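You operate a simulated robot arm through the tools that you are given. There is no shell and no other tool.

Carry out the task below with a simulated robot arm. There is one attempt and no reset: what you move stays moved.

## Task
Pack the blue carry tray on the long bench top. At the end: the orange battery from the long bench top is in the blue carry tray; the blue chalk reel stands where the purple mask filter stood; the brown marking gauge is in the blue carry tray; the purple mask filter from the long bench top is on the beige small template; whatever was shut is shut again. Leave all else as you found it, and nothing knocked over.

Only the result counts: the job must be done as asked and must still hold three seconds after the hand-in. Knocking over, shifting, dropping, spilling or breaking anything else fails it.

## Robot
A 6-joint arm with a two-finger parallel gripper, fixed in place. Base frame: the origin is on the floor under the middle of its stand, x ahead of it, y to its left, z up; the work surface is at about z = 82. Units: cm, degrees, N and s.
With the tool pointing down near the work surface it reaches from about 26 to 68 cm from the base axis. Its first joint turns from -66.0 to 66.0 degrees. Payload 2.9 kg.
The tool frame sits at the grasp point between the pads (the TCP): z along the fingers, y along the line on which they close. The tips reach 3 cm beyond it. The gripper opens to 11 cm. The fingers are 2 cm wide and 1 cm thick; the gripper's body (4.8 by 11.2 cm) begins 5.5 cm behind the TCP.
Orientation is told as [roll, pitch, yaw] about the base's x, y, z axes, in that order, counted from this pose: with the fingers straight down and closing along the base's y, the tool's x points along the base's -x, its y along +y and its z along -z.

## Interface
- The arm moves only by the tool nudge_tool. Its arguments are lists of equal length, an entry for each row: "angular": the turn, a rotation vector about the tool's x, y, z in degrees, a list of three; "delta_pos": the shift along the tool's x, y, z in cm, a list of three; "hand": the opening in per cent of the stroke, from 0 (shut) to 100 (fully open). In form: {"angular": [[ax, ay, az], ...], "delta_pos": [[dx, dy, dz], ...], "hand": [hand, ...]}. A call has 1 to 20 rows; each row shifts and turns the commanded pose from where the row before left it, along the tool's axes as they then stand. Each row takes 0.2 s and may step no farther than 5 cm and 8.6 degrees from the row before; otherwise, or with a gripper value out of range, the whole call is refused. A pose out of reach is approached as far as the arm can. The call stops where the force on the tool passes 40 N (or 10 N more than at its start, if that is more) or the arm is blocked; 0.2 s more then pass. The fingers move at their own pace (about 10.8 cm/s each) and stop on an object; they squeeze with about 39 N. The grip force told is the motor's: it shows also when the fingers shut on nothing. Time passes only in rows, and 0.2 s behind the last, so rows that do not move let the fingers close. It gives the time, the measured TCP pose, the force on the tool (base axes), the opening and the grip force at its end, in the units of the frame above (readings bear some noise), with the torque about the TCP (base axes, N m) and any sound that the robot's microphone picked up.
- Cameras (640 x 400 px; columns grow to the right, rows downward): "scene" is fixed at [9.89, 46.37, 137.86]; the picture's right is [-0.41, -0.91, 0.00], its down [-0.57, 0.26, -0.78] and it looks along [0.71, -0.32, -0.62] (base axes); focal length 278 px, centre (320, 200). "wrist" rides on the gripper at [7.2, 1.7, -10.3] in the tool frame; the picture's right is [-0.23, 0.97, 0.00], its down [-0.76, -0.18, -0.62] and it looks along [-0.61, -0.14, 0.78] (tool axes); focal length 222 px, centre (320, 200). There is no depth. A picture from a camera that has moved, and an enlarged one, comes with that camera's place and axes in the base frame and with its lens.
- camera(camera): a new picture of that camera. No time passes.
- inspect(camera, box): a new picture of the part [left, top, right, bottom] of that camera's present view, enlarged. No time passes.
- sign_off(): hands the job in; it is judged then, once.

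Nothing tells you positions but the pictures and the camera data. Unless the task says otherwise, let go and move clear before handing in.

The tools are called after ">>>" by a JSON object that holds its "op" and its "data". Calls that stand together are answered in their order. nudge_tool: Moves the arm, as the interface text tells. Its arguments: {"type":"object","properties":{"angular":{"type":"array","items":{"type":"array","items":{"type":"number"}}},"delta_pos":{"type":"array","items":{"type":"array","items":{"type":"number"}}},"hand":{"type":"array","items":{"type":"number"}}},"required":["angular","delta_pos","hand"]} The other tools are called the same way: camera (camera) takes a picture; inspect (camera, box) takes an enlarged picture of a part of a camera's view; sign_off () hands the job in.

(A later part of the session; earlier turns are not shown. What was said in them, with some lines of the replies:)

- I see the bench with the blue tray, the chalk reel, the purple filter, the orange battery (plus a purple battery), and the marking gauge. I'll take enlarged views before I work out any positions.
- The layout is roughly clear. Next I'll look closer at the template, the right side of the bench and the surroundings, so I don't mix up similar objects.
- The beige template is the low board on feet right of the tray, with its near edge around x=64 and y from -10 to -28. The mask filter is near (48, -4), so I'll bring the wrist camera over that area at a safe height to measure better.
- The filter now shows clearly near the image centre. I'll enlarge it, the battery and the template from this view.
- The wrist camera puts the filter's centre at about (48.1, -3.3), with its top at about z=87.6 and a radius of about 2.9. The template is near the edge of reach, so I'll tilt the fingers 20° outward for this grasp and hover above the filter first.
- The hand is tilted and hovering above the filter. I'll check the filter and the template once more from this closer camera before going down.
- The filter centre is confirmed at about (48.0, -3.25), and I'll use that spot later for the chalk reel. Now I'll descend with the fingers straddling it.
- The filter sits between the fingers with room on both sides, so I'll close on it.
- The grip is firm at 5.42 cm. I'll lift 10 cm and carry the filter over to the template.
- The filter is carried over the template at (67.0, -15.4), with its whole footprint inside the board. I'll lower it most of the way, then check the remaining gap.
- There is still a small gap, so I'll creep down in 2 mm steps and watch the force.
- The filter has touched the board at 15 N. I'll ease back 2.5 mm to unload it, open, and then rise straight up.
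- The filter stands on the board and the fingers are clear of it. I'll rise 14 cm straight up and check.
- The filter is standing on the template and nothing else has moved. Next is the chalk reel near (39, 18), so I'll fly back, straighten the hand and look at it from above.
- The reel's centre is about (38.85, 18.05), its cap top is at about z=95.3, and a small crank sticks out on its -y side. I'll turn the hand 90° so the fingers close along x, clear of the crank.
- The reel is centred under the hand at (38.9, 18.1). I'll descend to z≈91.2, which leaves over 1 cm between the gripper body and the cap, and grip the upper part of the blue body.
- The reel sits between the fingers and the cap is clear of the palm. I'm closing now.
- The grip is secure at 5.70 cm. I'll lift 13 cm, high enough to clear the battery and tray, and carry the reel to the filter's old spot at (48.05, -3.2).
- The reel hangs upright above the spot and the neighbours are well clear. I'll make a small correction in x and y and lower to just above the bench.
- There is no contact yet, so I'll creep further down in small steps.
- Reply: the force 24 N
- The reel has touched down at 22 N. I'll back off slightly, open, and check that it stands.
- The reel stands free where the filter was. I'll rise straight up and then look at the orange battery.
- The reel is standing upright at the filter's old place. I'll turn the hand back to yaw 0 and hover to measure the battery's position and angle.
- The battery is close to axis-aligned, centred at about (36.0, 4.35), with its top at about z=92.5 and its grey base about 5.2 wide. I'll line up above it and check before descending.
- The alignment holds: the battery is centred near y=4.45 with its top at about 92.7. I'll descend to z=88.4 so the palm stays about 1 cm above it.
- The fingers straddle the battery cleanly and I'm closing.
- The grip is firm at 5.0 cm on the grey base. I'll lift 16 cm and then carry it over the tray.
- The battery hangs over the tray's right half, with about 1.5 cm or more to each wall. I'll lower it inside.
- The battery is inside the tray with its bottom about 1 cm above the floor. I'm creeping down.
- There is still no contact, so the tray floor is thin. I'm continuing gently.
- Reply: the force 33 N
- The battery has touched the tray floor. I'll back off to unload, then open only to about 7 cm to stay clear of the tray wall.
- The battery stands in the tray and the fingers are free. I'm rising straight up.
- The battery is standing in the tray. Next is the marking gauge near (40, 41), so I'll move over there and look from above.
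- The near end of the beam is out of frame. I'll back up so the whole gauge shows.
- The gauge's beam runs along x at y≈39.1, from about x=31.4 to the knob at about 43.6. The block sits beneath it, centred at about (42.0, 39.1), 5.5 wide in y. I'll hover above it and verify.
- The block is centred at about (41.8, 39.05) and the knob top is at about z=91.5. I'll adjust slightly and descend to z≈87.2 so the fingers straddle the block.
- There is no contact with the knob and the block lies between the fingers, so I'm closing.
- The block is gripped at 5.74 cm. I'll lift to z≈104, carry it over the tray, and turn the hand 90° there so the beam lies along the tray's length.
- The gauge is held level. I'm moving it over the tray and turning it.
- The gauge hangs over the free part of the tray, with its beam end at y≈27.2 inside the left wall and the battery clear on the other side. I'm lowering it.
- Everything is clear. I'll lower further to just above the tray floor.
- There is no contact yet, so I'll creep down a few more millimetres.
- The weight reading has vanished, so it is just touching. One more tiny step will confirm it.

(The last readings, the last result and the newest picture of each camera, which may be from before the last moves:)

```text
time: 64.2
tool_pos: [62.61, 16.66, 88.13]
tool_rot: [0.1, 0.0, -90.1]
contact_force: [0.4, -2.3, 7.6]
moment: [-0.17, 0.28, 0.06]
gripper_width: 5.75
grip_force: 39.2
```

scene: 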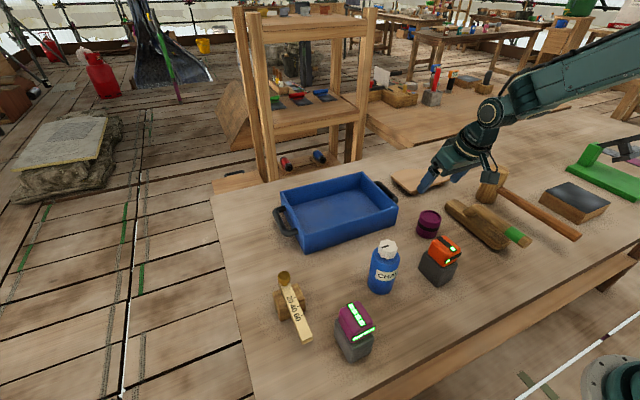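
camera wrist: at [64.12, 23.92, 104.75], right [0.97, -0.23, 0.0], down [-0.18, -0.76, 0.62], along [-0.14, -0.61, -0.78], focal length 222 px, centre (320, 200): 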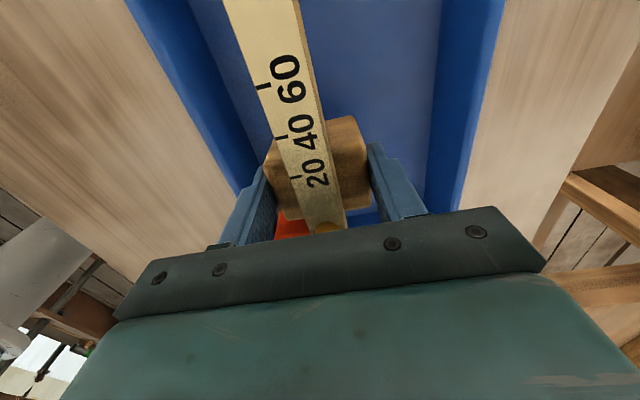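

Contact is confirmed at 7.6 N. I'm releasing.

>>> {"op": "nudge_tool", "data": {"angular": [[0, 0, 0], [0, 0, 0], [0, 0, 0], [0, 0, 0], [0, 0, 0]], "delta_pos": [[0, 0, -0.05], [0, 0, 0], [0, 0, 0], [0, 0, 0], [0, 0, 0]], "hand": [0, 58, 72, 72, 72]}}

>>> {"op": "camera", "data": {"camera": "wrist"}}

>>> {"op": "inspect", "data": {"camera": "scene", "box": [250, 120, 430, 260]}}

```text
time: 65.4
tool_pos: [62.62, 16.61, 88.02]
tool_rot: [0.1, 0.0, -90.1]
contact_force: [-0.3, 0.4, 0.1]
moment: [0.01, -0.01, 0.02]
gripper_width: 7.93
grip_force: 0.1
```

```text
taken
camera wrist: at [64.2, 23.85, 98.41], right [0.97, -0.23, 0.0], down [-0.18, -0.76, 0.62], along [-0.14, -0.61, -0.78], focal length 222 px, centre (320, 200)
```

wrist: 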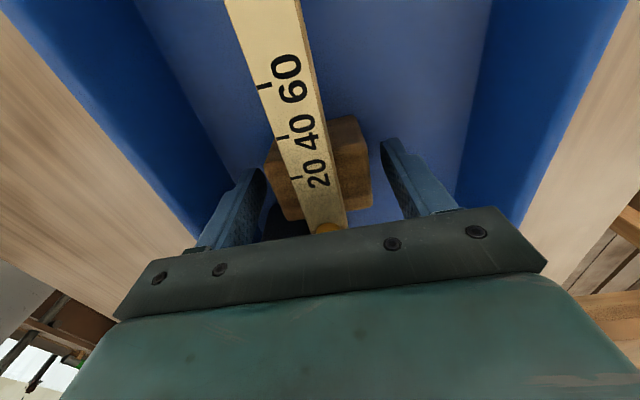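

```text
2.86 times, centred on (340, 190) of scene
camera zoom: at [9.89, 46.37, 137.86], right [-0.41, -0.91, 0.0], down [-0.57, 0.26, -0.78], along [0.71, -0.32, -0.62], focal length 796 px, centre (263, 229)
```

zoom: 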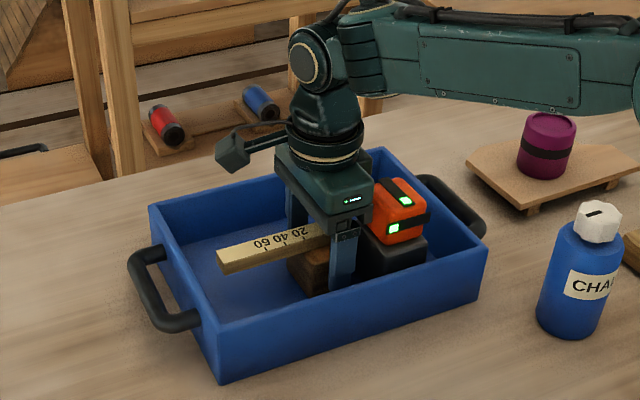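

The gauge rests in the tray and the fingers are open. I'm rising straight up to get clear.

>>> {"op": "nudge_tool", "data": {"angular": [[0, 0, 0], [0, 0, 0], [0, 0, 0], [0, 0, 0], [0, 0, 0], [0, 0, 0], [0, 0, 0]], "delta_pos": [[0, 0, -1.5], [0, 0, -3], [0, 0, -4.5], [0, 0, -5], [0, 0, -5], [0, 0, -3], [0, 0, 0]], "hand": [72, 72, 72, 72, 72, 72, 72]}}

>>> {"op": "nudge_tool", "data": {"angular": [[0, 0, 0], [0, 0, 0], [0, 0, 0], [0, 0, 0], [0, 0, 0]], "delta_pos": [[0, -4, -1], [0, -4, -1], [0, -4, -1], [0, -4, 0], [0, 0, 0]], "hand": [72, 72, 72, 72, 72]}}

>>> {"op": "camera", "data": {"camera": "scene"}}

>>> {"op": "camera", "data": {"camera": "wrist"}}

>>> {"op": "inspect", "data": {"camera": "scene", "box": [260, 150, 460, 290]}}

```text
time: 67.0
tool_pos: [61.73, 16.29, 109.88]
tool_rot: [-0.1, 0.0, -89.9]
contact_force: [0.6, -0.1, -1.2]
moment: [0.01, -0.01, 0.01]
gripper_width: 7.92
grip_force: 0.0
out of reach, approached as far as the arm can: row 6
```

```text
time: 68.2
tool_pos: [45.78, 16.43, 112.83]
tool_rot: [0.0, 0.1, -89.9]
contact_force: [-0.3, 0.0, 0.7]
moment: [-0.04, -0.02, -0.02]
gripper_width: 7.93
grip_force: 0.0
```

```text
taken
```

scene: 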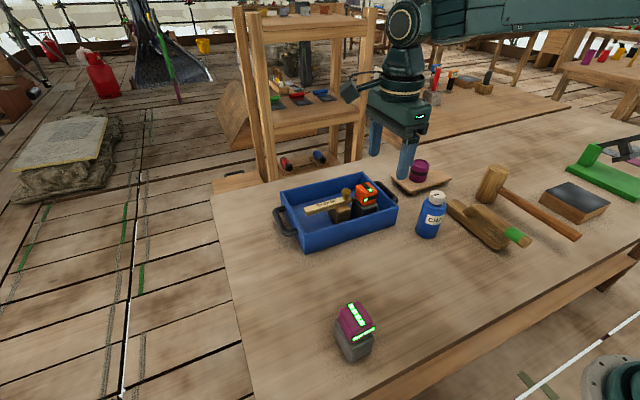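

```text
taken
camera wrist: at [47.39, 23.67, 123.24], right [0.97, -0.23, 0.0], down [-0.18, -0.76, 0.62], along [-0.14, -0.61, -0.78], focal length 222 px, centre (320, 200)
```

wrist: 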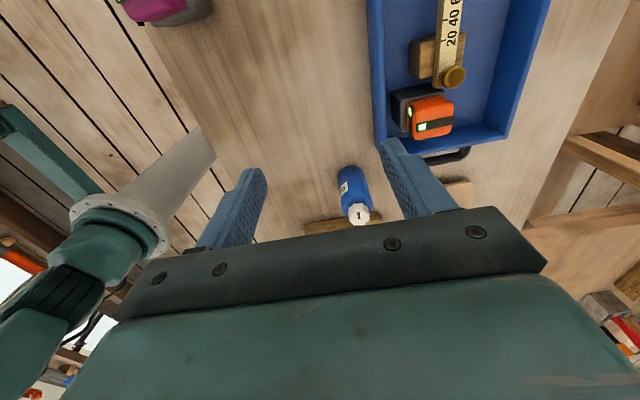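

```text
2.86 times, centred on (360, 220) of scene
camera zoom: at [9.88, 46.36, 137.86], right [-0.41, -0.91, 0.0], down [-0.57, 0.26, -0.78], along [0.71, -0.32, -0.62], focal length 796 px, centre (206, 143)
```

zoom: 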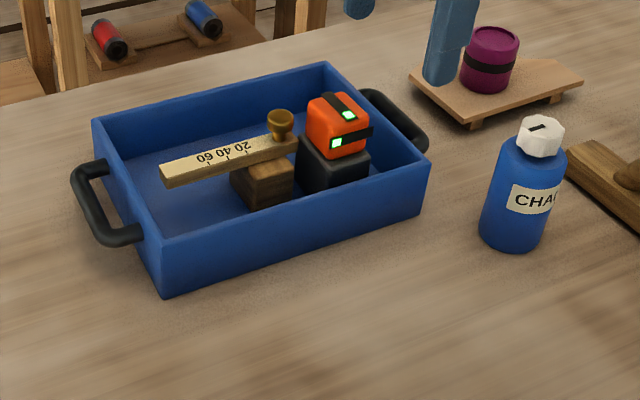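

The scene views check out:
- **Tray:** the battery and the gauge are standing inside it, and the tray itself has not moved.
- **Reel:** it stands at the filter's old spot, and its base matches in the picture.
- **Filter:** it is on the template.
- **Everything else:** it looks unmoved and nothing was opened.

The hand is clear, so I'm handing in.

>>> {"op": "sign_off", "data": {}}

```text
The job is handed in.
```

The job is handed in. In the last pictures before hand-in, everything was standing where you asked:

- **Orange battery:** it stands upright in the right half of the blue tray.
- **Brown marking gauge:** it sits in the tray beside the battery, with its beam along the tray's length and inside the walls.
- **Purple mask filter:** it stands on the beige template.
- **Blue chalk reel:** it stands where the filter stood, and its base lines up with the filter's old spot in the scene picture.

I opened nothing, so there was nothing to shut again. Nothing was knocked over. The tray's corner is where it was at the start, and the other objects looked unmoved. The hand was open and clear of everything when I signed off.
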